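You operate a simulated robot arm through the tools that you are given. There is no shell and no other tool. Be economical: measure what you need, move in short steps, check, and stop when the job is done.

You are at the controls of a simulated two-armed robot. One attempt, no reset.

Task
Pick up the blue round brush with one hand, pass it to the other hand and put it on the low shelf of the rig table.

The check looks at the end state, three seconds after you hand in, the way a careful person would. Anything else that was tipped, shoved, dropped, spilled or broken makes it a failure.

Robot
Two 6-joint arms with two-finger parallel grippers on one trunk, on a base that drives. Base frame: it is fixed to the floor where the robot stands at the start and does not move with it; the origin is under the middle of the robot, x ahead of it, y to its left, z up. Lengths are in mm, angles in rad, forces in N, time in s.
The left shoulder is at the start at [-107, 177, 710], the right one opposite. With the tool pointing down near the work surface each hand reaches from about 340 to 700 mm from the robot's upright axis, wherever it stands, measured 20 degrees to its own side. Places, roughly: low shelf of the rig table [800, 2800, 300]. Payload 1.57 kg a hand.
Tool frame (each hand has its own): the origin (TCP) lies between the finger pads and is the grasp point; the fingertips stand 30 mm ahead of it; z points along the fingers, y is the line along which they close. Largest opening 80 mm; finger width 17, thickness 12; the body of the gripper, 40 by 82 mm, starts 80 mm behind the TCP.
Orientation is that of the tool frame in the base frame, as a unit quaternion [x, y, z, w]. With the fingers straight down and closing along the base's y, the tool's x points along the base's -x, its y along +y and its z along -z.

Tools
- The arms move only by the tool arm_command. It takes "left_commands", "right_commands" or both (then of equal length, played together; a hand with none holds still); each is a list of rows, each an object of numbers (a shift or turn left out is 0, a gripper value left out holds the last): "wx", "wy", "wz": the turn, a rotation vector about the tool's x, y, z in units of 4 degrees (1.0 is 4 degrees); "x", "y", "z": the shift along the tool's x, y, z in units of 25 mm (1.0 is 25 mm); "jaw": the gripper command, from -1 (shut) to 1 (fully open), values between in proportion. In form: [{"wx": .., "wy": .., "wz": .., "x": .., "y": .., "z": .., "jaw": ..}, ...]. A call has 1 to 12 rows; each row shifts and turns the commanded pose from where the row before left it, along the tool's axes as they then stand. A call with a number of a shift or a turn outside -1 to 1 is refused whole. A row lasts 0.2 s, in which the tool goes at most 50 mm and 0.15 rad; a call with a longer step from one row to the next is refused whole, and so is a gripper value outside its range. A pose out of reach is approached as far as the arm can. The call stops where the force on the tool passes 40 N (or 10 N more than at its start, if that is more) or the arm is blocked; 0.2 s more then pass. The fingers move at their own pace (about 72 mm/s each) and stop on an object; they squeeze with about 25 N. The grip force told is the motor's: it shows also when the fingers shut on nothing. Time passes only in rows, and 0.2 s behind the last, so rows that do not move let the fingers close. It gives the time, the measured TCP pose, the force on the tool (base axes), the opening and the grip force at its end, in the units of the frame above (readings bear some noise), with the torque about the TCP (base axes, N m) and any sound that the robot's microphone picked up.
- Cameras (640 x 400 px; columns grow to the right, rows downward): "scene" is now at [35.8, 3.5, 1420.6]; the picture's right is [0.04, -1.00, 0.00], its down [-0.84, -0.04, -0.55] and it looks along [0.55, 0.02, -0.84] (base axes); focal length 250 px, centre (320, 200). "left" rides on the left gripper at [72, 7, -122] in its tool frame; the picture's right is [-0.09, 1.00, 0.00], its down [-0.84, -0.08, -0.54] and it looks along [-0.54, -0.05, 0.84] (tool axes); focal length 238 px, centre (320, 200). "right" rides on the right gripper at [72, -7, -122] in its tool frame; the picture's right is [0.09, 1.00, 0.00], its down [-0.84, 0.08, -0.54] and it looks along [-0.54, 0.05, 0.84] (tool axes); focal length 238 px, centre (320, 200). There is no depth. A picture from a camera that has moved, and an enlarged one, comes with that camera's place and axes in the base frame and with its lens.
- capture(camera): a new picture of that camera. It takes no simulated time.
- slide_trunk(by): slides the trunk up (or, below 0, down) by that many mm; the arms and the scene camera ride with it, the base frame stays. It gives what a move gives, with no picture.
- steer(legs): drives the robot by 1 to 6 legs, each [ahead, left, turn to the left] in mm, mm and rad, along the robot's own axes; the way and the turn of a leg run together, so that a leg with both is an arc; at most 1500 mm and 3.142 rad a leg. The arms and the cameras ride along, it lands a little off, and it stops where it bumps. It gives what a move gives.
- pan_tilt(pan, tilt): turns the head with the scene camera to pan (to the left, within 2.496 rad either way) and tilt (down, from -0.506 to 1.204), counted from straight ahead of the robot. It gives what a move gives.
- inspect(camera, box): a new picture of the part [left, top, right, bottom] of that camera's present view, enlarged. It takes no simulated time.
- job_done(): hands the job in; it is judged then, once.

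Go step by step. Nothing tells you exact positions but the pictures and the camera data: compare them with the known pose of the tool, close in by small moves and look again before you grip or let go. The budget is 120 turns and 108 pictures, counting those below and the enlarged ones. Unless the task says otherwise, let go and move clear before handing in, and close with one line.

The tools are called after "Request:" as name(argument=value, ...) on one line, values as JSON. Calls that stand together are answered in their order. arm_command: Moves the arms, as the interface text tells. Its arguments: {"type":"object","properties":{"left_commands":{"type":"array"},"right_commands":{"type":"array"}},"required":[]} The other tools are called the same way: slide_trunk (by) slides the trunk up or down; steer (legs) drives the base; pan_tilt (pan, tilt) turns the head that bears the scene camera; capture (camera) takes a picture; inspect (camera, box) takes an enlarged picture of a part of a camera's view; job_done () hands the job in.

At the start:

```text
time_s: 0.0
left_tcp_pos: [450.5, 221.0, 706.1]
left_tool_rot: [-0.001, 1.0, -0.001, 0.0]
left_wrist_force: [-0.1, -0.2, 0.3]
left_torque: [0.04, -0.01, -0.02]
left_width: 80.0
left_gripper_force: 0.0
right_tcp_pos: [330.0, -116.5, 740.4]
right_tool_rot: [0.0, 1.0, 0.0, 0.001]
right_wrist_force: [1.0, -0.3, 0.6]
right_torque: [-0.02, 0.02, 0.05]
right_width: 80.1
right_gripper_force: 0.1
trunk travel left (down, up): [-150.0, 178.0]
robot x, y, heading: [1.5, 0.8, -0.001]
head pan, tilt: [0.044, 0.991]
```

scene: 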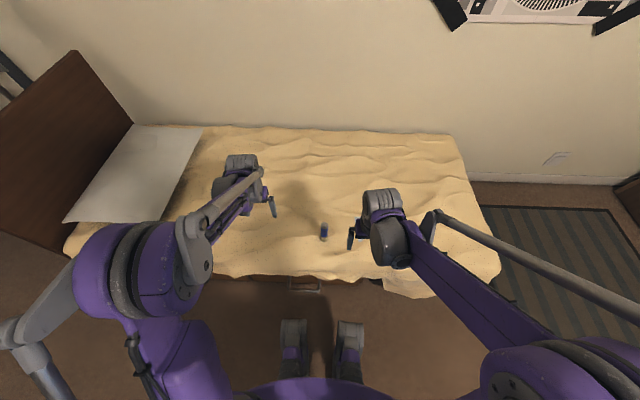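
right: 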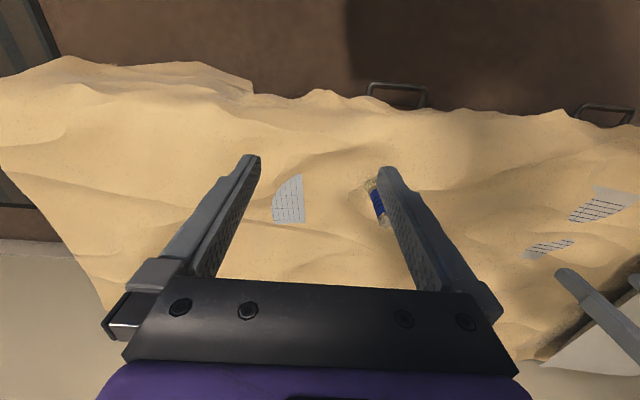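
left: 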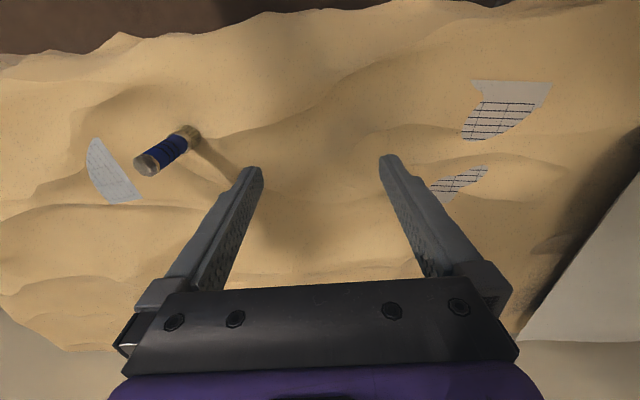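

The blue brush lies on the bed's cover at about [478, 3, 514], seen the same by both cameras. I'll look closer before choosing a grip.

Request:
inspect(camera="left", box=[80, 90, 272, 210])

Request:
inspect(camera="scene", box=[260, 190, 388, 270])

```text
3.33 times, centred on (176, 150) of left
camera zoom: at [377.7, 225.6, 828.1], right [0.09, 1.0, 0.0], down [0.84, -0.08, 0.54], along [0.54, -0.05, -0.84], focal length 794 px, centre (800, 367)
```

zoom: 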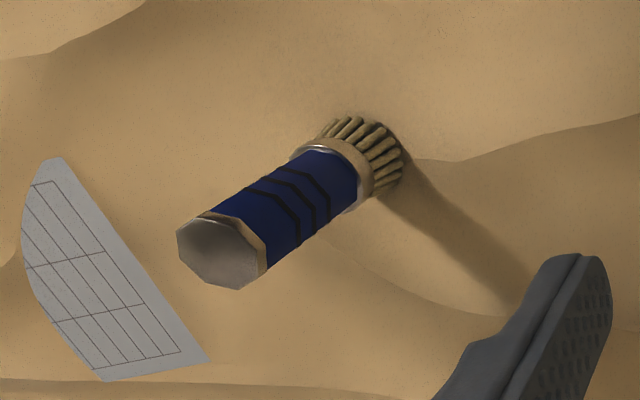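

```text
5.00 times, centred on (324, 230) of scene
camera zoom: at [35.8, 3.5, 1420.6], right [0.04, -1.0, 0.0], down [-0.84, -0.04, -0.55], along [0.55, 0.02, -0.84], focal length 1248 px, centre (300, 50)
```

zoom: 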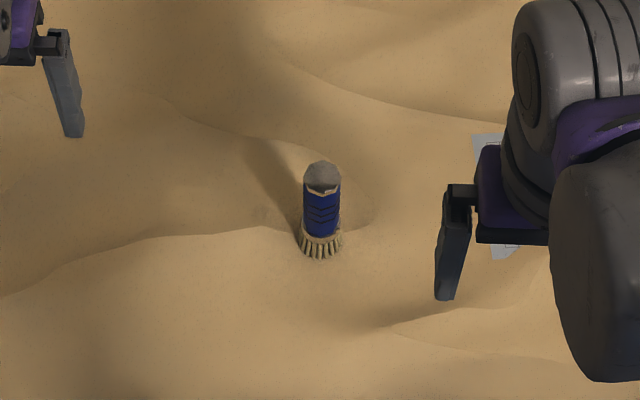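

The brush stands upright on its bristles: top near [482, 3, 560], about 30 mm thick and about 115 mm tall. Before planning the grip I'll look at the rig table and the route.

Request:
pan_tilt(pan=1.3, tilt=0.45)

Request:
capture(camera="scene")

```text
time_s: 1.4
left_tcp_pos: [450.2, 220.2, 705.4]
left_tool_rot: [0.001, 1.0, 0.0, 0.0]
left_wrist_force: [0.0, -1.4, -0.1]
left_torque: [0.0, -0.01, 0.03]
left_width: 80.2
left_gripper_force: 0.2
right_tcp_pos: [329.6, -116.7, 741.2]
right_tool_rot: [0.001, 1.0, -0.001, 0.0]
right_wrist_force: [-0.8, 0.3, 0.1]
right_torque: [0.02, 0.03, -0.02]
right_width: 80.1
right_gripper_force: 0.1
trunk travel left (down, up): [-150.0, 178.0]
robot x, y, heading: [1.7, -3.6, -0.004]
head pan, tilt: [1.3, 0.45]
```

```text
102 pictures are left
camera scene: at [-9.7, 89.0, 1465.6], right [0.96, -0.27, 0.0], down [-0.12, -0.42, -0.9], along [0.24, 0.87, -0.44], focal length 250 px, centre (320, 200)
```

scene: 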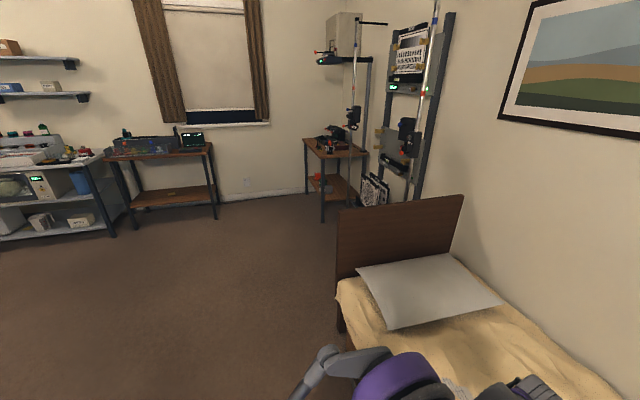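

Request:
inspect(camera="scene", box=[280, 120, 408, 232])

```text
3.57 times, centred on (344, 176) of scene
camera zoom: at [-9.7, 89.0, 1465.6], right [0.96, -0.27, 0.0], down [-0.12, -0.42, -0.9], along [0.24, 0.87, -0.44], focal length 891 px, centre (234, 286)
```

zoom: 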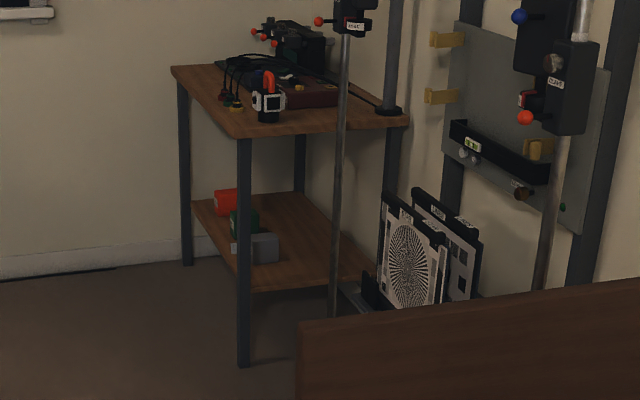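

The rig table stands at about x 640–1170, y 2420–3220, and its low shelf has some objects near the left edge. I'll bring the right hand over the brush, with the left staying aside, and check.

Request:
arm_command(right_commands=[{"x": -0.87, "y": 0.68, "z": 0.4, "jaw": 1}, {"x": -0.87, "y": 0.68, "z": 0.4}, {"x": -0.87, "y": 0.68, "z": 0.4}, {"x": -0.87, "y": 0.68, "z": 0.4}, {"x": -0.87, "y": 0.68, "z": 0.4}, {"x": -0.87, "y": 0.68, "z": 0.4}, {"x": -0.87, "y": 0.7, "z": 0.4}, {}])

Request:
pan_tilt(pan=0.0, tilt=0.99)

Request:
capture(camera="right")

Request:
inspect(camera="left", box=[40, 60, 280, 210])

Request:
inspect(camera="scene", box=[240, 160, 400, 260])

```text
time_s: 3.2
left_tcp_pos: [450.1, 219.5, 706.3]
left_tool_rot: [0.0, 1.0, 0.0, -0.001]
left_wrist_force: [0.5, 0.3, -1.4]
left_torque: [0.0, 0.02, 0.01]
left_width: 79.8
left_gripper_force: 0.1
right_tcp_pos: [484.4, 3.7, 672.8]
right_tool_rot: [0.0, 1.0, 0.0, 0.0]
right_wrist_force: [0.2, 0.7, -0.6]
right_torque: [-0.01, 0.01, -0.01]
right_width: 79.9
right_gripper_force: 0.1
trunk travel left (down, up): [-150.0, 178.0]
robot x, y, heading: [0.3, -5.9, -0.003]
head pan, tilt: [1.3, 0.45]
```

```text
time_s: 4.7
left_tcp_pos: [450.1, 220.3, 704.4]
left_tool_rot: [0.0, 1.0, 0.0, 0.0]
left_wrist_force: [0.2, -0.9, -0.3]
left_torque: [-0.01, -0.03, -0.04]
left_width: 80.0
left_gripper_force: 0.1
right_tcp_pos: [484.3, 3.9, 671.3]
right_tool_rot: [0.0, 1.0, 0.0, 0.0]
right_wrist_force: [0.3, -0.7, 0.2]
right_torque: [0.0, 0.0, 0.03]
right_width: 79.8
right_gripper_force: 0.0
trunk travel left (down, up): [-150.0, 178.0]
robot x, y, heading: [-1.8, -3.6, 0.0]
head pan, tilt: [0.0, 0.99]
```

```text
100 pictures are left
camera right: at [410.1, -3.1, 793.9], right [-0.09, 1.0, 0.0], down [0.84, 0.08, 0.54], along [0.54, 0.05, -0.84], focal length 238 px, centre (320, 200)
```

right: 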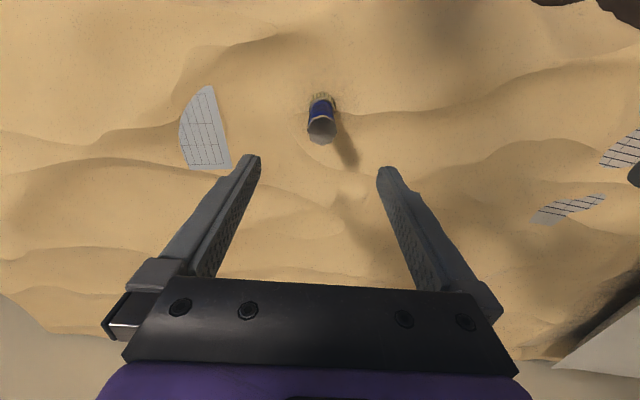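

```text
2.67 times, centred on (160, 135) of left
camera zoom: at [377.7, 225.6, 828.1], right [0.09, 1.0, 0.0], down [0.84, -0.08, 0.54], along [0.54, -0.05, -0.84], focal length 636 px, centre (747, 373)
```

zoom: 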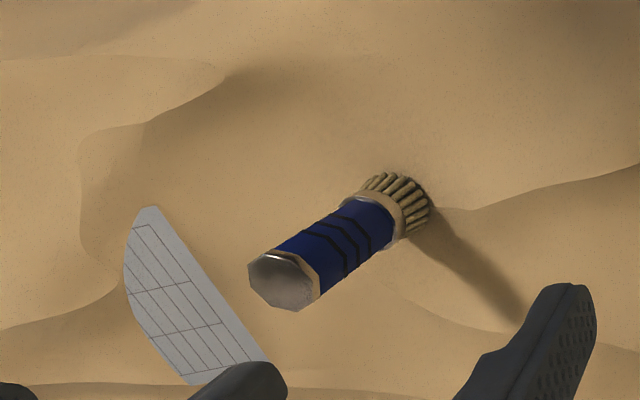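

```text
4.00 times, centred on (320, 210) of scene
camera zoom: at [36.0, 0.4, 1420.8], right [0.0, -1.0, 0.0], down [-0.84, 0.0, -0.55], along [0.55, 0.0, -0.84], focal length 998 px, centre (320, 160)
```

zoom: 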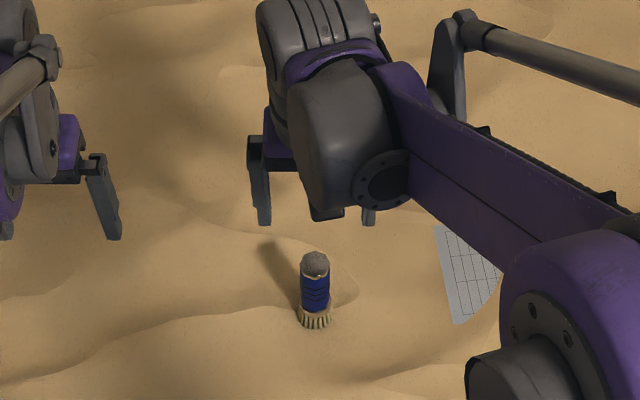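

Top of the brush works out at about [478, 4, 565]. I'll lower to just above it and re-measure.

Request:
arm_command(right_commands=[{"x": 0.25, "z": 0.7}, {"z": 0.7}, {"z": 0.5}, {}])

Request:
capture(camera="right")

Request:
inspect(camera="left", box=[40, 60, 280, 210])

```text
time_s: 5.7
left_tcp_pos: [449.9, 219.5, 705.9]
left_tool_rot: [0.0, 1.0, 0.001, 0.0]
left_wrist_force: [-0.3, -0.4, -0.3]
left_torque: [0.04, 0.01, -0.03]
left_width: 80.1
left_gripper_force: 0.0
right_tcp_pos: [477.5, 2.9, 624.3]
right_tool_rot: [0.0, 1.0, 0.0, 0.0]
right_wrist_force: [0.3, -0.1, -0.2]
right_torque: [-0.01, 0.01, 0.06]
right_width: 79.8
right_gripper_force: 0.0
trunk travel left (down, up): [-150.0, 178.0]
robot x, y, heading: [0.5, -0.6, -0.0]
head pan, tilt: [0.0, 0.99]
```

```text
97 pictures are left
camera right: at [402.8, -3.5, 746.3], right [-0.09, 1.0, 0.0], down [0.84, 0.08, 0.54], along [0.54, 0.05, -0.84], focal length 238 px, centre (320, 200)
```

right: 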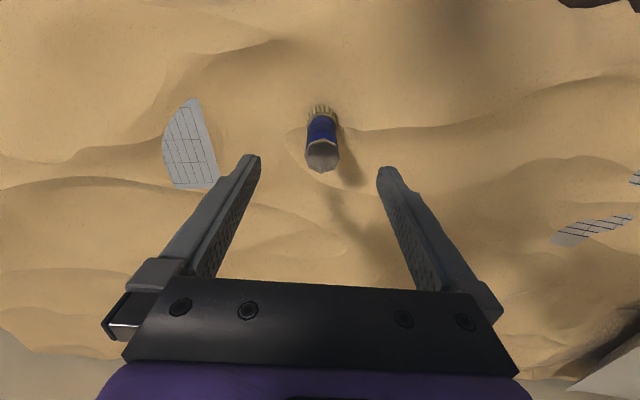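

```text
2.67 times, centred on (160, 135) of left
camera zoom: at [377.7, 225.6, 828.1], right [0.09, 1.0, 0.0], down [0.84, -0.08, 0.54], along [0.54, -0.05, -0.84], focal length 636 px, centre (747, 373)
```

zoom: 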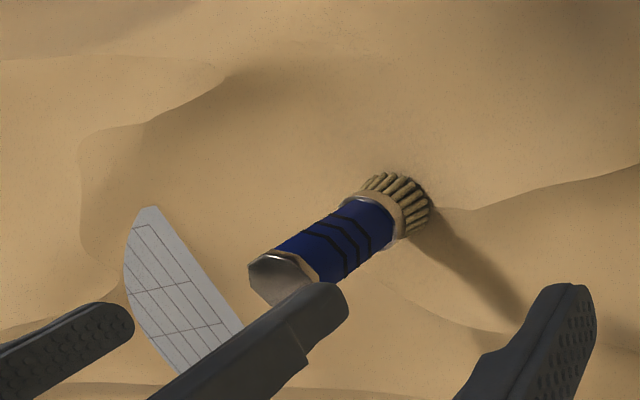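

Aligned within a couple of mm. I'll descend so the pads take the top 45 mm and look before closing.

Request:
arm_command(right_commands=[{"y": 0.07, "z": 0.75}, {"z": 0.75}, {"z": 0.75}, {"z": 0.73}, {}])

Request:
capture(camera="right")

Request:
inspect(camera="left", box=[40, 60, 280, 210])

```text
time_s: 6.9
left_tcp_pos: [450.4, 220.0, 705.8]
left_tool_rot: [0.0, 1.0, 0.0, 0.001]
left_wrist_force: [0.1, -0.1, 0.1]
left_torque: [-0.01, -0.02, 0.02]
left_width: 80.2
left_gripper_force: 0.1
right_tcp_pos: [476.9, 4.7, 549.8]
right_tool_rot: [0.0, 1.0, 0.0, 0.0]
right_wrist_force: [-0.1, -0.3, 0.3]
right_torque: [0.01, -0.01, -0.01]
right_width: 79.8
right_gripper_force: 0.1
trunk travel left (down, up): [-150.0, 178.0]
robot x, y, heading: [-0.9, 1.4, -0.002]
head pan, tilt: [0.0, 0.99]
```

```text
95 pictures are left
camera right: at [403.4, -2.1, 671.7], right [-0.09, 1.0, 0.0], down [0.84, 0.08, 0.54], along [0.54, 0.05, -0.84], focal length 238 px, centre (320, 200)
```

right: 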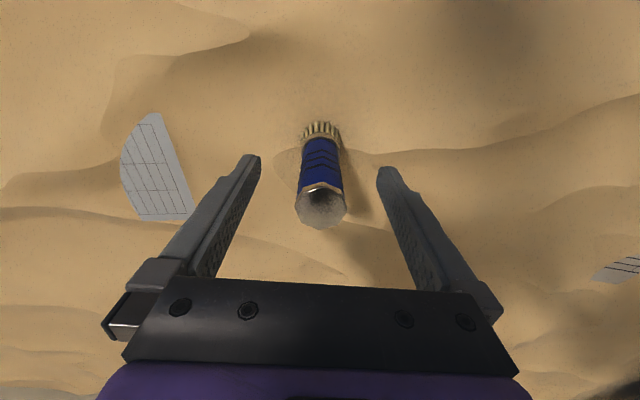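

```text
2.67 times, centred on (160, 135) of left
camera zoom: at [377.6, 225.6, 828.1], right [0.09, 1.0, 0.0], down [0.84, -0.08, 0.54], along [0.54, -0.05, -0.84], focal length 636 px, centre (747, 373)
```

zoom: 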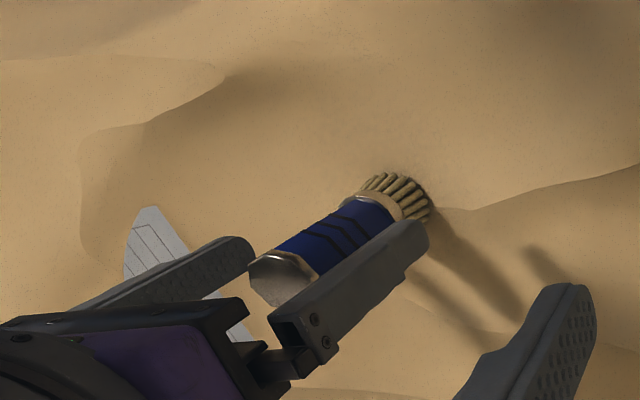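

The brush is centred between the fingers, its axis vertical. I'll raise 4 mm to leave more handle free for the other hand, and close.

Request:
arm_command(right_commands=[{"z": -0.16}, {"jaw": -1}, {"jaw": -1}, {"jaw": -1}, {"jaw": -1}])

Request:
capture(camera="right")

```text
time_s: 8.1
left_tcp_pos: [450.6, 220.0, 706.4]
left_tool_rot: [0.0, 1.0, 0.001, 0.001]
left_wrist_force: [0.4, 0.7, 0.2]
left_torque: [0.03, 0.02, 0.0]
left_width: 80.0
left_gripper_force: 0.1
right_tcp_pos: [477.6, 5.7, 554.1]
right_tool_rot: [0.0, 1.0, 0.0, 0.001]
right_wrist_force: [0.1, -0.1, 0.7]
right_torque: [-0.02, -0.01, -0.01]
right_width: 27.6
right_gripper_force: 25.0
trunk travel left (down, up): [-150.0, 178.0]
robot x, y, heading: [1.0, 2.9, -0.002]
head pan, tilt: [0.0, 0.99]
```

```text
93 pictures are left
camera right: at [403.2, -2.0, 676.0], right [-0.09, 1.0, 0.0], down [0.84, 0.08, 0.54], along [0.54, 0.05, -0.84], focal length 238 px, centre (320, 200)
```

right: 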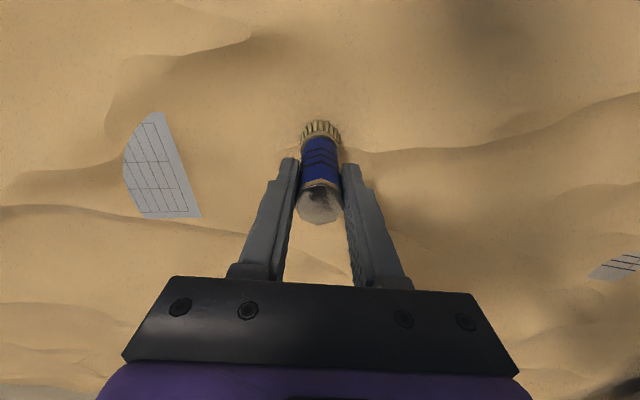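

Gripped at 27.6 mm. I'll lift it slowly, while the left hand backs off to make room.

Request:
arm_command(right_commands=[{"z": -0.3}, {"z": -0.6}, {"z": -0.7}, {"z": -0.8}, {"z": -0.8}, {"z": -0.8}, {"z": -0.8}, {"z": -0.8}, {"z": -0.8}, {"z": -0.6}, {"z": -0.3}, {}], left_commands=[{}, {}, {"x": 0.5}, {"x": 0.5}, {"x": 0.5}, {"x": 0.5}, {"x": 0.5}, {"x": 0.5}, {"x": 0.5}, {"x": 0.5}, {"x": 0.5}, {}])

Request:
arm_command(left_commands=[{"wy": -1}, {"wy": -1}, {"wy": -1}, {"wy": -1}, {"wy": -1}, {"wy": -1}, {"wy": -1}, {"wy": -1}, {"wy": -1}, {"wy": -1}, {"wy": -1}, {"wy": -1}])

Request:
capture(camera="right")

Request:
capture(camera="left")

Request:
capture(camera="scene")

```text
time_s: 10.7
left_tcp_pos: [337.8, 219.4, 706.9]
left_tool_rot: [0.0, 1.0, 0.0, 0.0]
left_wrist_force: [0.3, 0.3, 0.1]
left_torque: [0.01, -0.02, -0.01]
left_width: 79.8
left_gripper_force: 0.0
right_tcp_pos: [477.0, 4.0, 735.6]
right_tool_rot: [-0.001, 1.0, -0.001, 0.0]
right_wrist_force: [0.2, 0.2, -0.4]
right_torque: [0.03, 0.02, 0.02]
right_width: 27.8
right_gripper_force: 25.2
trunk travel left (down, up): [-150.0, 178.0]
robot x, y, heading: [2.6, 0.3, -0.0]
head pan, tilt: [0.0, 0.99]
```

```text
time_s: 13.3
left_tcp_pos: [337.8, 219.7, 705.3]
left_tool_rot: [0.0, 0.913, 0.0, 0.408]
left_wrist_force: [-0.4, -0.5, -0.3]
left_torque: [-0.01, 0.02, 0.0]
left_width: 80.1
left_gripper_force: 0.0
right_tcp_pos: [477.2, 3.4, 735.6]
right_tool_rot: [0.0, 1.0, 0.0, 0.0]
right_wrist_force: [0.3, 0.4, -0.5]
right_torque: [0.02, -0.01, -0.03]
right_width: 27.8
right_gripper_force: 24.6
trunk travel left (down, up): [-150.0, 178.0]
robot x, y, heading: [-0.0, 0.4, -0.0]
head pan, tilt: [0.0, 0.99]
```

```text
92 pictures are left
camera right: at [403.5, -2.1, 858.2], right [-0.09, 1.0, 0.0], down [0.84, 0.08, 0.54], along [0.54, 0.05, -0.84], focal length 238 px, centre (320, 200)
```

right: 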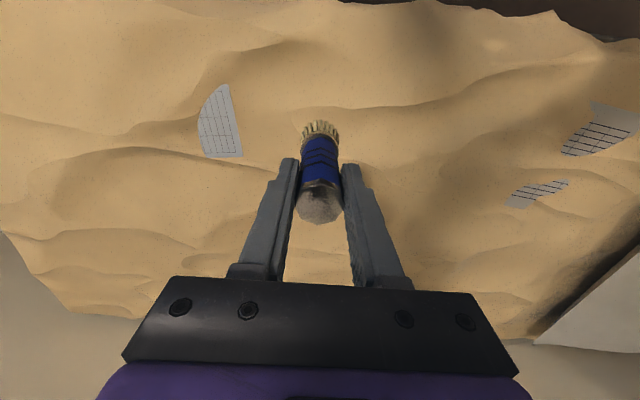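

```text
91 pictures are left
camera left: at [198.5, 225.6, 733.9], right [0.06, 1.0, 0.07], down [0.16, -0.08, 0.98], along [0.99, -0.05, -0.16], focal length 238 px, centre (320, 200)
```

left: 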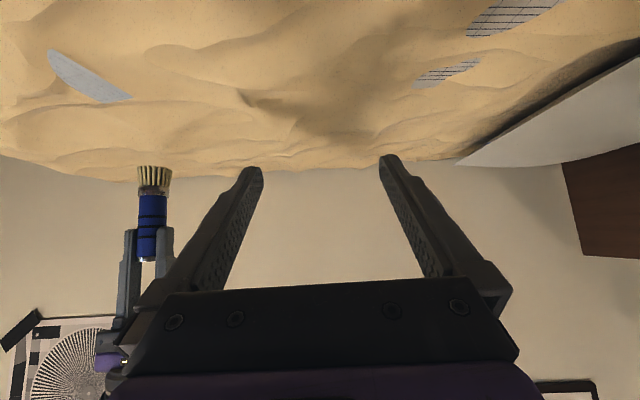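

```text
90 pictures are left
camera scene: at [36.3, 0.5, 1420.7], right [0.0, -1.0, 0.0], down [-0.84, 0.0, -0.55], along [0.55, 0.0, -0.84], focal length 250 px, centre (320, 200)
```

scene: 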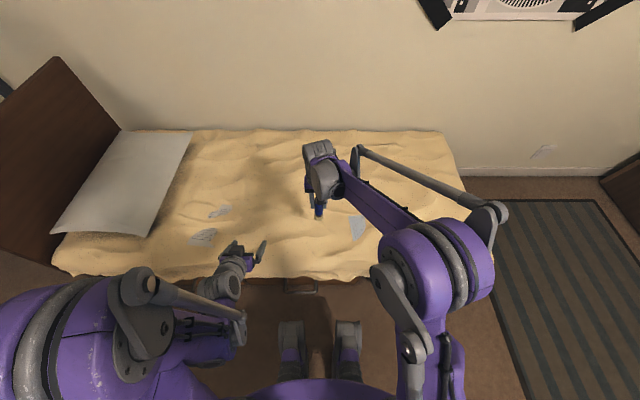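

The free part of the handle spans about 38–83 mm below its top, so the left hand should grip at z ≈ 686. I'll pitch the left hand a bit further and bring it behind the brush.

Request:
arm_command(left_commands=[{"wy": -1}, {"wy": -1}, {"y": -0.86, "z": 0.118, "x": 0.017}, {"y": -0.86, "z": 0.118, "x": 0.017}, {"y": -0.86, "z": 0.118, "x": 0.017}, {"y": -0.86, "z": 0.118, "x": 0.017}, {"y": -0.86, "z": 0.118, "x": 0.017}, {"y": -0.86, "z": 0.118, "x": 0.017}, {"y": -0.86, "z": 0.118, "x": 0.017}, {"y": -0.86, "z": 0.118, "x": 0.017}, {"y": -0.86, "z": 0.118, "x": 0.017}, {"y": -0.86, "z": 0.118, "x": 0.017}])

Request:
capture(camera="left")

Request:
capture(camera="scene")

```text
time_s: 15.9
left_tcp_pos: [368.8, 3.7, 708.4]
left_tool_rot: [0.0, 0.883, 0.0, 0.469]
left_wrist_force: [-0.4, 0.1, 0.7]
left_torque: [-0.03, 0.01, -0.02]
left_width: 79.7
left_gripper_force: 0.0
left hand out of reach, approached as far as the arm can: row 1, 2, 4
right_tcp_pos: [476.6, 3.5, 735.9]
right_tool_rot: [0.001, 1.0, 0.0, -0.001]
right_wrist_force: [-0.2, 0.3, -0.3]
right_torque: [0.01, 0.0, -0.02]
right_width: 27.8
right_gripper_force: 24.9
trunk travel left (down, up): [-150.0, 178.0]
robot x, y, heading: [1.4, 3.4, -0.003]
head pan, tilt: [0.0, 0.99]
```

```text
89 pictures are left
camera left: at [227.3, 10.4, 718.2], right [0.05, 1.0, 0.08], down [0.02, -0.08, 1.0], along [1.0, -0.05, -0.02], focal length 238 px, centre (320, 200)
```

left: 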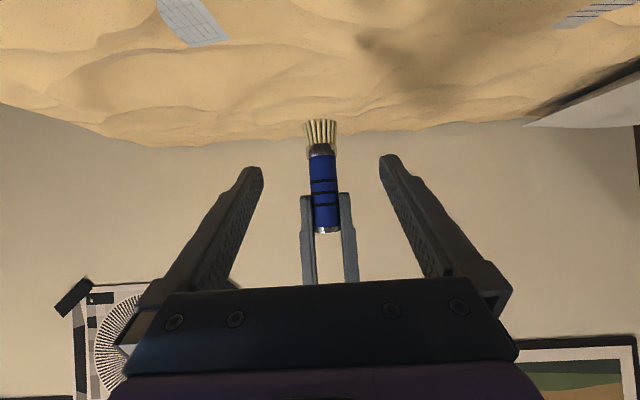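

```text
88 pictures are left
camera scene: at [36.1, 0.1, 1420.7], right [0.0, -1.0, 0.0], down [-0.84, 0.0, -0.55], along [0.55, 0.0, -0.84], focal length 250 px, centre (320, 200)
```

scene: 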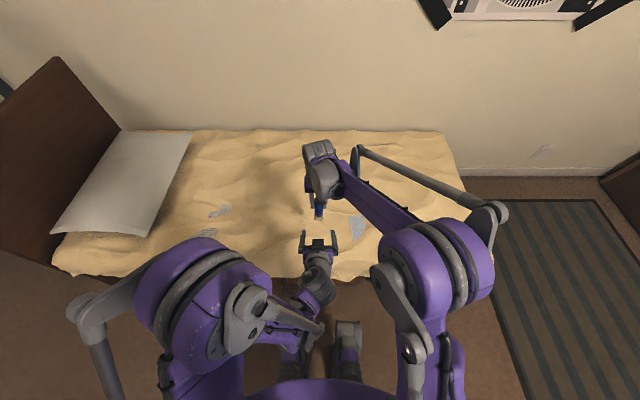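

The left fingers are lined up behind the brush. I'll lower to grip height, go 60 mm forward, then look.

Request:
arm_command(left_commands=[{"z": 0.47, "x": 0.7, "y": -0.05}, {"z": 0.5, "x": -0.335}, {"z": 0.5, "x": -0.335}, {"z": 0.5, "x": -0.335}, {"z": 0.5, "x": -0.335}, {}])

Request:
capture(camera="left")

Request:
capture(camera="right")

```text
time_s: 17.3
left_tcp_pos: [433.2, 3.6, 692.8]
left_tool_rot: [0.0, 0.883, 0.0, 0.47]
left_wrist_force: [0.4, 0.3, 0.4]
left_torque: [0.0, 0.01, -0.02]
left_width: 79.9
left_gripper_force: 0.1
left hand out of reach, approached as far as the arm can: row 1
right_tcp_pos: [476.9, 4.7, 736.0]
right_tool_rot: [0.0, 1.0, 0.0, -0.001]
right_wrist_force: [0.3, 0.5, -0.6]
right_torque: [-0.01, 0.0, 0.04]
right_width: 27.5
right_gripper_force: 25.2
trunk travel left (down, up): [-150.0, 178.0]
robot x, y, heading: [2.8, 3.2, 0.002]
head pan, tilt: [0.0, 0.99]
```

```text
87 pictures are left
camera left: at [290.6, 8.9, 701.1], right [0.05, 1.0, 0.08], down [0.02, -0.08, 1.0], along [1.0, -0.05, -0.02], focal length 238 px, centre (320, 200)
```

left: 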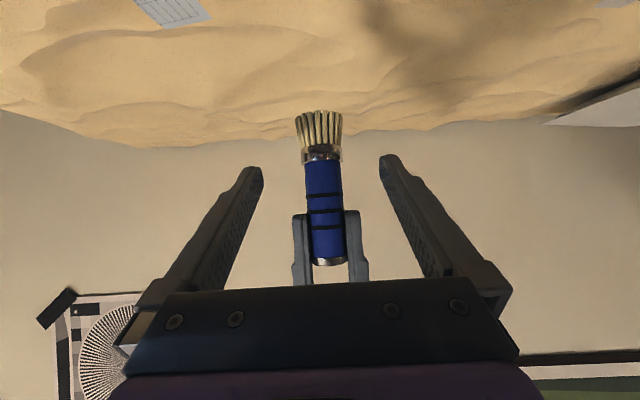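

```text
86 pictures are left
camera right: at [403.2, -2.2, 858.3], right [-0.09, 1.0, 0.0], down [0.84, 0.08, 0.54], along [0.54, 0.05, -0.84], focal length 238 px, centre (320, 200)
```

right: 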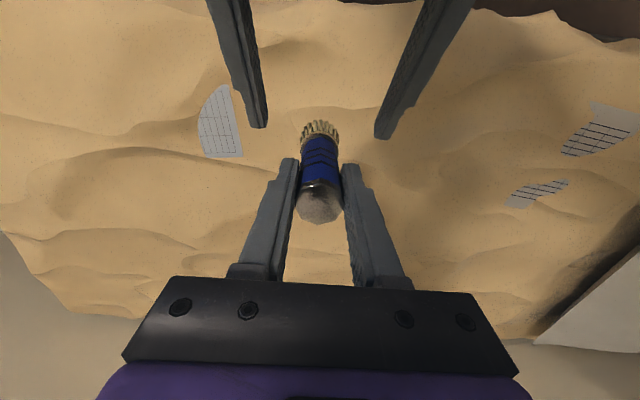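

Free handle spans z ≈ 665–706; the grip target is [477, 4, 686]. I'll move in the last 44 mm and look before closing.

Request:
arm_command(left_commands=[{"z": 0.404, "x": -0.188}, {"z": 0.404, "x": -0.188}, {"z": 0.404, "x": -0.188}, {"z": 0.404, "x": -0.188}, {}])

Request:
capture(camera="left")

Request:
capture(camera="right")

```text
time_s: 18.5
left_tcp_pos: [476.7, 2.6, 685.9]
left_tool_rot: [0.0, 0.883, 0.0, 0.47]
left_wrist_force: [0.2, -0.4, -0.5]
left_torque: [-0.03, 0.01, 0.02]
left_width: 79.9
left_gripper_force: 0.0
right_tcp_pos: [476.2, 5.1, 736.1]
right_tool_rot: [-0.001, 1.0, 0.0, 0.0]
right_wrist_force: [-0.2, -0.2, -0.5]
right_torque: [-0.02, 0.01, 0.04]
right_width: 27.7
right_gripper_force: 25.2
trunk travel left (down, up): [-150.0, 178.0]
robot x, y, heading: [-0.1, 1.5, -0.003]
head pan, tilt: [0.0, 0.99]
```

```text
85 pictures are left
camera left: at [334.8, 9.0, 694.0], right [0.05, 1.0, 0.08], down [0.02, -0.08, 1.0], along [1.0, -0.05, -0.02], focal length 238 px, centre (320, 200)
```

left: 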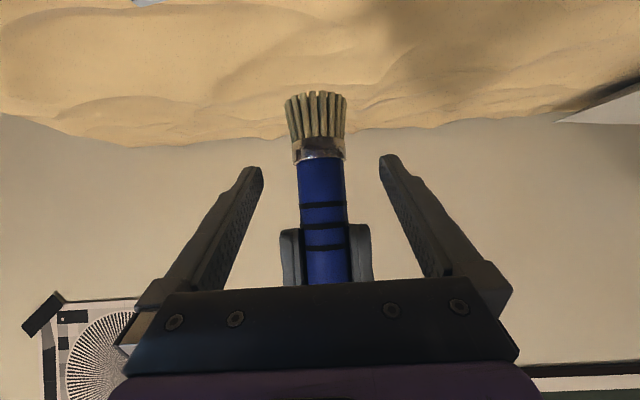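

```text
84 pictures are left
camera right: at [403.2, -2.2, 858.3], right [-0.09, 1.0, 0.0], down [0.84, 0.08, 0.54], along [0.54, 0.05, -0.84], focal length 238 px, centre (320, 200)
```

right: 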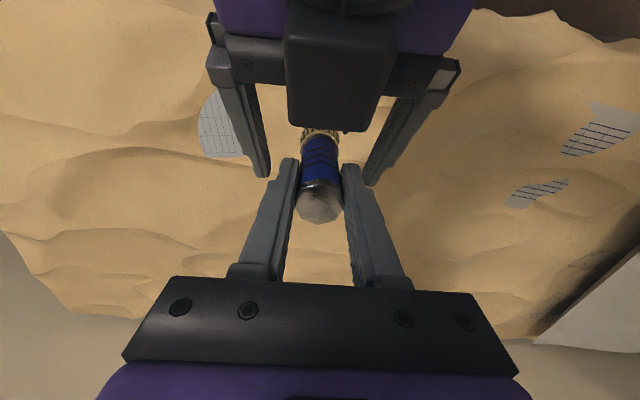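

The left TCP sits mid-way on the free handle, clear of the right fingertips. Closing the left hand.

Request:
arm_command(left_commands=[{"jaw": -1}, {"jaw": -1}, {"jaw": -1}, {"jaw": -1}])

Request:
capture(camera="left")

Request:
capture(camera="right")

```text
time_s: 19.5
left_tcp_pos: [477.1, 4.3, 684.3]
left_tool_rot: [0.0, 0.882, 0.0, 0.47]
left_wrist_force: [3.3, 6.3, 6.0]
left_torque: [-0.18, -0.09, 0.08]
left_width: 27.5
left_gripper_force: 24.7
right_tcp_pos: [477.4, 3.7, 734.9]
right_tool_rot: [0.0, 1.0, -0.001, -0.001]
right_wrist_force: [-2.7, -5.2, -6.3]
right_torque: [-0.12, 0.24, -0.11]
right_width: 28.1
right_gripper_force: 25.2
trunk travel left (down, up): [-150.0, 178.0]
robot x, y, heading: [0.9, -1.9, -0.004]
head pan, tilt: [0.0, 0.99]
```

```text
83 pictures are left
camera left: at [334.8, 9.2, 694.0], right [0.05, 1.0, 0.08], down [0.02, -0.08, 1.0], along [1.0, -0.05, -0.02], focal length 238 px, centre (320, 200)
```

left: 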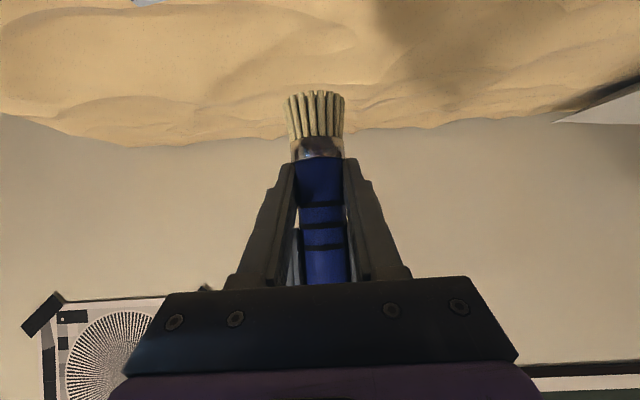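

```text
82 pictures are left
camera right: at [403.3, -2.5, 858.2], right [-0.09, 1.0, 0.0], down [0.84, 0.08, 0.54], along [0.54, 0.05, -0.84], focal length 238 px, centre (320, 200)
```

right: 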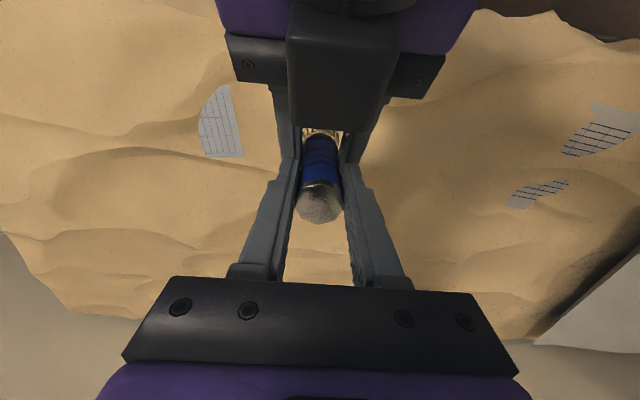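

Both hands hold it. I'll open the right hand and lift it straight off.

Request:
arm_command(right_commands=[{"jaw": 1}, {"jaw": 1}, {"jaw": 1}, {"jaw": 1}, {"z": -0.5}, {"z": -1}, {"z": -1}, {"z": -1}, {"z": -1}, {"y": -1}, {"y": -1}, {"y": -1}])

Request:
capture(camera="left")

Request:
capture(camera="right")

```text
time_s: 22.1
left_tcp_pos: [477.0, 2.2, 685.2]
left_tool_rot: [0.0, 0.883, 0.0, 0.47]
left_wrist_force: [1.3, 0.8, 0.1]
left_torque: [-0.02, 0.01, -0.01]
left_width: 27.5
left_gripper_force: 24.8
right_tcp_pos: [477.2, -69.8, 850.1]
right_tool_rot: [0.0, 1.0, 0.001, 0.0]
right_wrist_force: [0.0, -0.5, -0.1]
right_torque: [0.02, -0.03, -0.03]
right_width: 80.3
right_gripper_force: 0.0
trunk travel left (down, up): [-150.0, 178.0]
robot x, y, heading: [-2.2, -4.2, 0.002]
head pan, tilt: [0.0, 0.99]
```

```text
81 pictures are left
camera left: at [334.7, 8.7, 694.0], right [0.05, 1.0, 0.08], down [0.02, -0.08, 1.0], along [1.0, -0.05, -0.02], focal length 238 px, centre (320, 200)
```

left: 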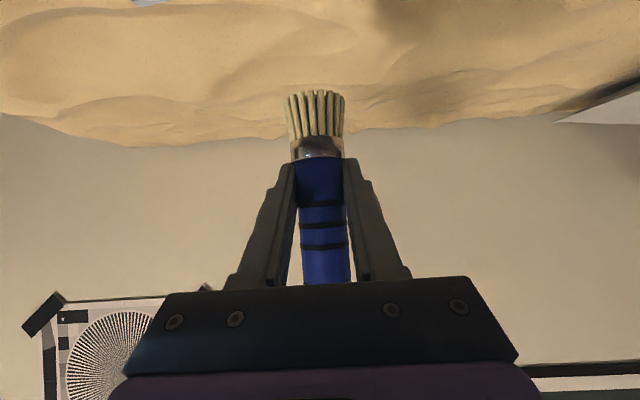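

```text
80 pictures are left
camera right: at [403.4, -77.2, 971.3], right [-0.09, 1.0, 0.0], down [0.84, 0.08, 0.54], along [0.54, 0.05, -0.84], focal length 238 px, centre (320, 200)
```

right: 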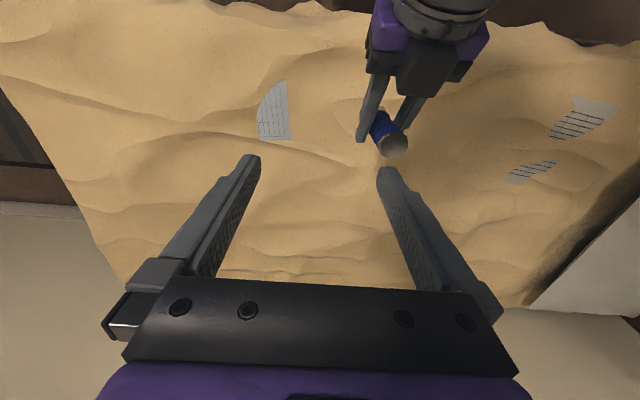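

The handover worked: the left hand alone holds the brush upright. I'll tuck the right hand back and check the floor behind before driving.

Request:
arm_command(right_commands=[{"x": 1, "y": -0.5}, {"x": 1, "y": -0.5}, {"x": 1, "y": -0.5}, {"x": 1, "y": -0.5}, {"x": 1, "y": -0.5}, {"x": 0.8, "y": -0.5}])

Request:
pan_tilt(pan=2.4, tilt=0.7)

Request:
capture(camera="scene")

Request:
pan_tilt(pan=-2.4, tilt=0.7)

Request:
capture(camera="scene")

```text
time_s: 23.5
left_tcp_pos: [476.4, 3.0, 685.1]
left_tool_rot: [0.0, 0.883, 0.0, 0.469]
left_wrist_force: [-0.1, -0.2, 0.1]
left_torque: [0.0, 0.01, 0.02]
left_width: 27.5
left_gripper_force: 25.1
right_tcp_pos: [330.9, -146.7, 849.0]
right_tool_rot: [0.0, 1.0, -0.001, 0.0]
right_wrist_force: [-0.2, 0.6, -0.8]
right_torque: [0.0, -0.01, 0.01]
right_width: 80.1
right_gripper_force: 0.1
trunk travel left (down, up): [-150.0, 178.0]
robot x, y, heading: [-1.5, -1.5, 0.001]
head pan, tilt: [0.0, 0.99]
```

```text
time_s: 25.7
left_tcp_pos: [475.7, 3.4, 685.4]
left_tool_rot: [0.0, 0.883, 0.001, 0.469]
left_wrist_force: [1.2, -0.7, 0.1]
left_torque: [-0.05, -0.01, 0.02]
left_width: 27.5
left_gripper_force: 25.3
right_tcp_pos: [331.9, -145.4, 848.5]
right_tool_rot: [0.0, 1.0, 0.0, 0.0]
right_wrist_force: [-0.4, 0.1, 0.5]
right_torque: [0.0, 0.01, 0.02]
right_width: 80.0
right_gripper_force: 0.1
trunk travel left (down, up): [-150.0, 178.0]
robot x, y, heading: [-2.5, -0.7, 0.001]
head pan, tilt: [2.4, 0.7]
```

```text
79 pictures are left
camera scene: at [-96.9, 57.8, 1443.4], right [0.68, 0.74, 0.0], down [0.47, -0.44, -0.76], along [-0.56, 0.52, -0.64], focal length 250 px, centre (320, 200)
```

scene: 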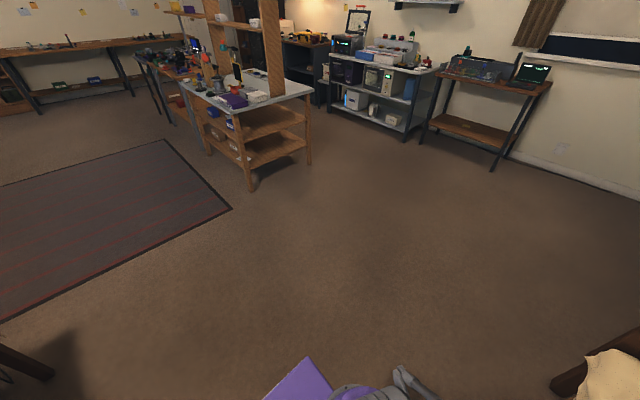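

```text
time_s: 29.5
left_tcp_pos: [476.9, 2.9, 684.9]
left_tool_rot: [0.0, 0.883, 0.0, 0.469]
left_wrist_force: [0.5, 0.3, 0.6]
left_torque: [-0.03, 0.0, 0.03]
left_width: 27.4
left_gripper_force: 25.0
right_tcp_pos: [332.1, -144.4, 849.3]
right_tool_rot: [0.0, 1.0, 0.0, 0.001]
right_wrist_force: [0.2, -0.5, 0.1]
right_torque: [-0.02, 0.02, 0.0]
right_width: 80.1
right_gripper_force: 0.0
trunk travel left (down, up): [-150.0, 178.0]
robot x, y, heading: [-2.1, -0.3, -0.0]
head pan, tilt: [-2.4, 0.7]
```

```text
78 pictures are left
camera scene: at [-96.9, -57.0, 1443.4], right [-0.68, 0.74, 0.0], down [0.47, 0.44, -0.76], along [-0.56, -0.52, -0.64], focal length 250 px, centre (320, 200)
```

scene: 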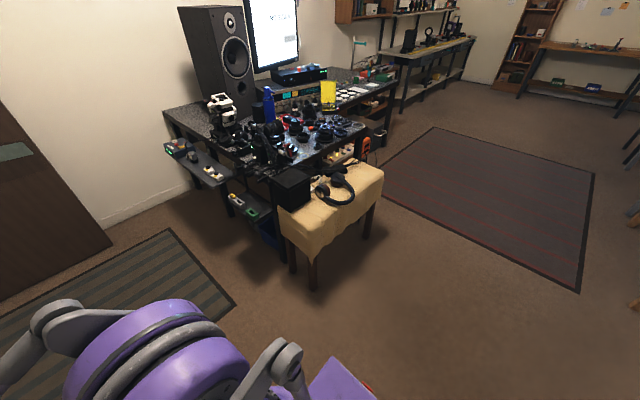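

Floor is clear to the left; a stool stands behind-right at about [-700, -680]. I'll back off in line, then slide left past the headboard, still facing +x.

Request:
steer(legs=[[-200, 0, 0], [-170, 400, 0], [0, 1400, 0]])

Request:
pan_tilt(pan=0.5, tilt=0.55)

Request:
capture(camera="scene")

Request:
capture(camera="left")

```text
time_s: 46.8
left_tcp_pos: [106.2, 1805.1, 684.8]
left_tool_rot: [-0.003, 0.883, 0.002, 0.469]
left_wrist_force: [0.2, 0.3, 0.2]
left_torque: [0.01, 0.0, 0.02]
left_width: 27.6
left_gripper_force: 25.0
right_tcp_pos: [-38.2, 1655.2, 848.2]
right_tool_rot: [-0.004, 1.0, 0.0, 0.0]
right_wrist_force: [0.7, -0.2, -0.1]
right_torque: [0.0, 0.01, -0.02]
right_width: 79.9
right_gripper_force: 0.0
trunk travel left (down, up): [-150.0, 178.0]
robot x, y, heading: [-371.2, 1798.5, 0.008]
head pan, tilt: [-2.4, 0.7]
```

```text
time_s: 49.3
left_tcp_pos: [104.8, 1805.5, 684.8]
left_tool_rot: [-0.003, 0.883, 0.002, 0.469]
left_wrist_force: [-0.3, 0.0, -0.1]
left_torque: [-0.01, 0.0, 0.01]
left_width: 27.3
left_gripper_force: 24.3
right_tcp_pos: [-37.7, 1655.8, 848.9]
right_tool_rot: [-0.005, 1.0, 0.0, 0.0]
right_wrist_force: [0.1, -0.1, 0.1]
right_torque: [-0.03, 0.01, -0.02]
right_width: 79.9
right_gripper_force: 0.0
trunk travel left (down, up): [-150.0, 178.0]
robot x, y, heading: [-371.6, 1799.2, 0.006]
head pan, tilt: [0.499, 0.55]
```

```text
77 pictures are left
camera scene: at [-326.8, 1842.4, 1456.5], right [0.49, -0.87, 0.0], down [-0.46, -0.25, -0.85], along [0.75, 0.41, -0.52], focal length 250 px, centre (320, 200)
```

scene: 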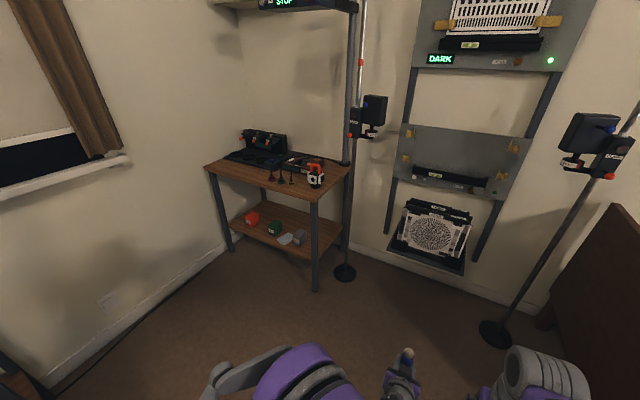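

```text
76 pictures are left
camera left: at [-36.4, 1810.3, 694.0], right [0.04, 1.0, 0.08], down [0.02, -0.08, 1.0], along [1.0, -0.04, -0.02], focal length 238 px, centre (320, 200)
```

left: 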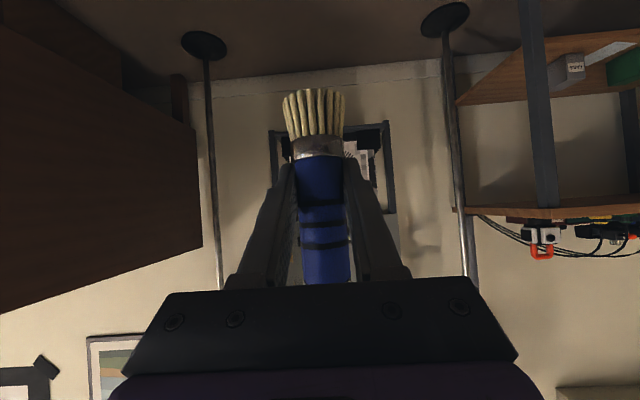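

Request:
inspect(camera="scene", box=[196, 150, 372, 300])

```text
2.67 times, centred on (284, 225) of scene
camera zoom: at [-326.8, 1842.4, 1456.5], right [0.49, -0.87, 0.0], down [-0.46, -0.25, -0.85], along [0.75, 0.41, -0.52], focal length 665 px, centre (416, 133)
```

zoom: 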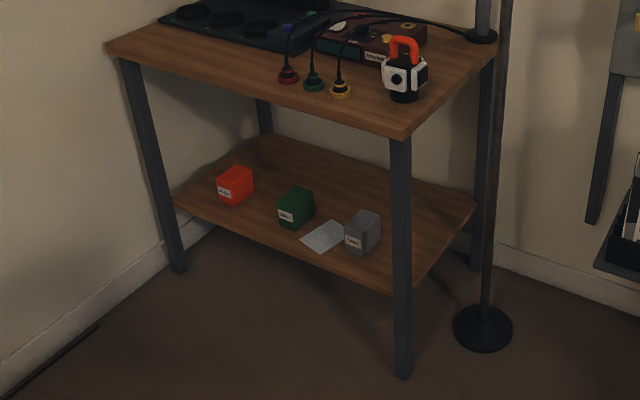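

The best free spot on the shelf is the front-left area between the near leg [671, 2428] and the grey box (from y ≈ 2585). I'll drive closer, staying clear of the floor stand at [941, 2318].

Request:
steer(legs=[[280, 0, -0.007], [0, 640, 0]])

Request:
pan_tilt(pan=0.1, tilt=0.75)

Request:
capture(camera="scene")

Request:
capture(camera="left")

```text
time_s: 56.9
left_tcp_pos: [382.8, 2441.0, 686.0]
left_tool_rot: [-0.001, 0.883, 0.001, 0.469]
left_wrist_force: [0.4, 0.5, 0.8]
left_torque: [0.01, 0.01, -0.01]
left_width: 27.7
left_gripper_force: 24.9
right_tcp_pos: [239.6, 2292.1, 848.2]
right_tool_rot: [-0.001, 1.0, -0.001, 0.0]
right_wrist_force: [-0.2, -0.7, -0.4]
right_torque: [0.02, 0.01, -0.01]
right_width: 79.8
right_gripper_force: 0.0
trunk travel left (down, up): [-150.0, 178.0]
robot x, y, heading: [-91.8, 2437.4, 0.004]
head pan, tilt: [0.499, 0.55]
```

```text
time_s: 57.8
left_tcp_pos: [384.8, 2442.6, 685.1]
left_tool_rot: [-0.001, 0.883, 0.0, 0.47]
left_wrist_force: [0.3, -0.1, 0.3]
left_torque: [0.0, 0.01, -0.01]
left_width: 27.5
left_gripper_force: 25.1
right_tcp_pos: [238.9, 2291.9, 848.2]
right_tool_rot: [-0.002, 1.0, 0.0, 0.0]
right_wrist_force: [-0.6, 0.5, 0.6]
right_torque: [0.02, 0.01, 0.02]
right_width: 80.3
right_gripper_force: 0.1
trunk travel left (down, up): [-150.0, 178.0]
robot x, y, heading: [-96.5, 2438.3, 0.004]
head pan, tilt: [0.099, 0.75]
```

```text
74 pictures are left
camera scene: at [-44.5, 2446.7, 1439.2], right [0.1, -0.99, 0.0], down [-0.68, -0.07, -0.73], along [0.73, 0.07, -0.68], focal length 250 px, centre (320, 200)
```

scene: 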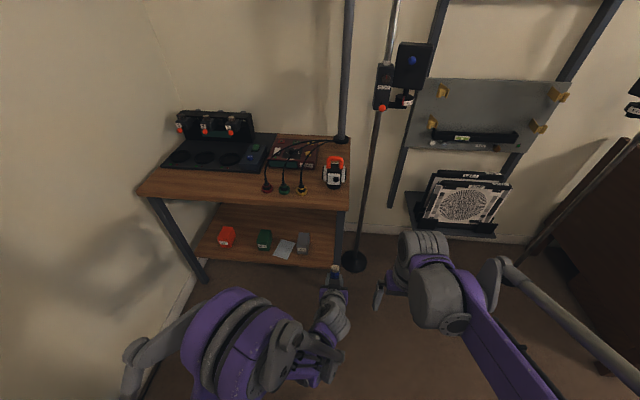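

```text
73 pictures are left
camera left: at [242.0, 2447.3, 694.0], right [0.05, 1.0, 0.08], down [0.02, -0.08, 1.0], along [1.0, -0.05, -0.02], focal length 238 px, centre (320, 200)
```

left: 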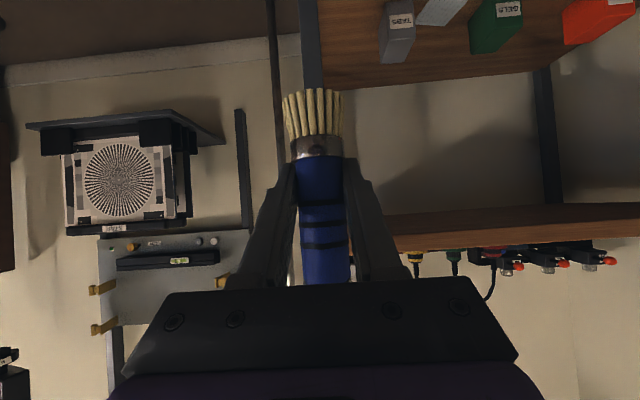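

Next, lower the trunk so the left camera sees the shelf at its height.

Request:
slide_trunk(by=-148)

Request:
capture(camera="left")

Request:
inspect(camera="scene", box=[180, 180, 372, 300])

```text
time_s: 59.5
left_tcp_pos: [384.1, 2442.2, 537.0]
left_tool_rot: [-0.001, 0.883, 0.0, 0.47]
left_wrist_force: [0.4, 0.4, 0.2]
left_torque: [0.01, -0.02, 0.02]
left_width: 27.3
left_gripper_force: 24.8
right_tcp_pos: [238.2, 2292.4, 700.7]
right_tool_rot: [-0.001, 1.0, 0.001, 0.0]
right_wrist_force: [-0.1, 0.2, -0.6]
right_torque: [0.02, 0.0, -0.03]
right_width: 80.2
right_gripper_force: 0.1
trunk travel left (down, up): [-2.0, 326.0]
robot x, y, heading: [-96.7, 2443.1, 0.005]
head pan, tilt: [0.099, 0.75]
```

```text
72 pictures are left
camera left: at [241.8, 2447.3, 546.1], right [0.05, 1.0, 0.08], down [0.02, -0.08, 1.0], along [1.0, -0.05, -0.02], focal length 238 px, centre (320, 200)
```

left: 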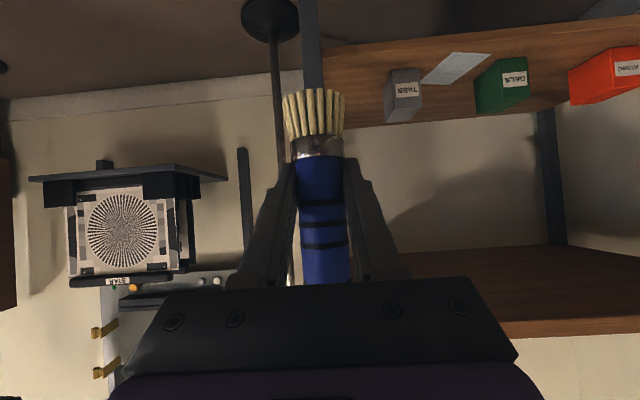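

```text
3.33 times, centred on (276, 240) of scene
camera zoom: at [-2.7, 2446.7, 1287.7], right [0.1, -0.99, 0.0], down [-0.68, -0.07, -0.73], along [0.73, 0.07, -0.68], focal length 832 px, centre (467, 67)
```

zoom: 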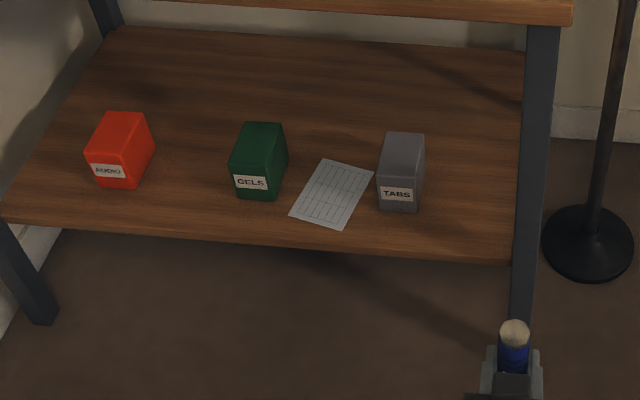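

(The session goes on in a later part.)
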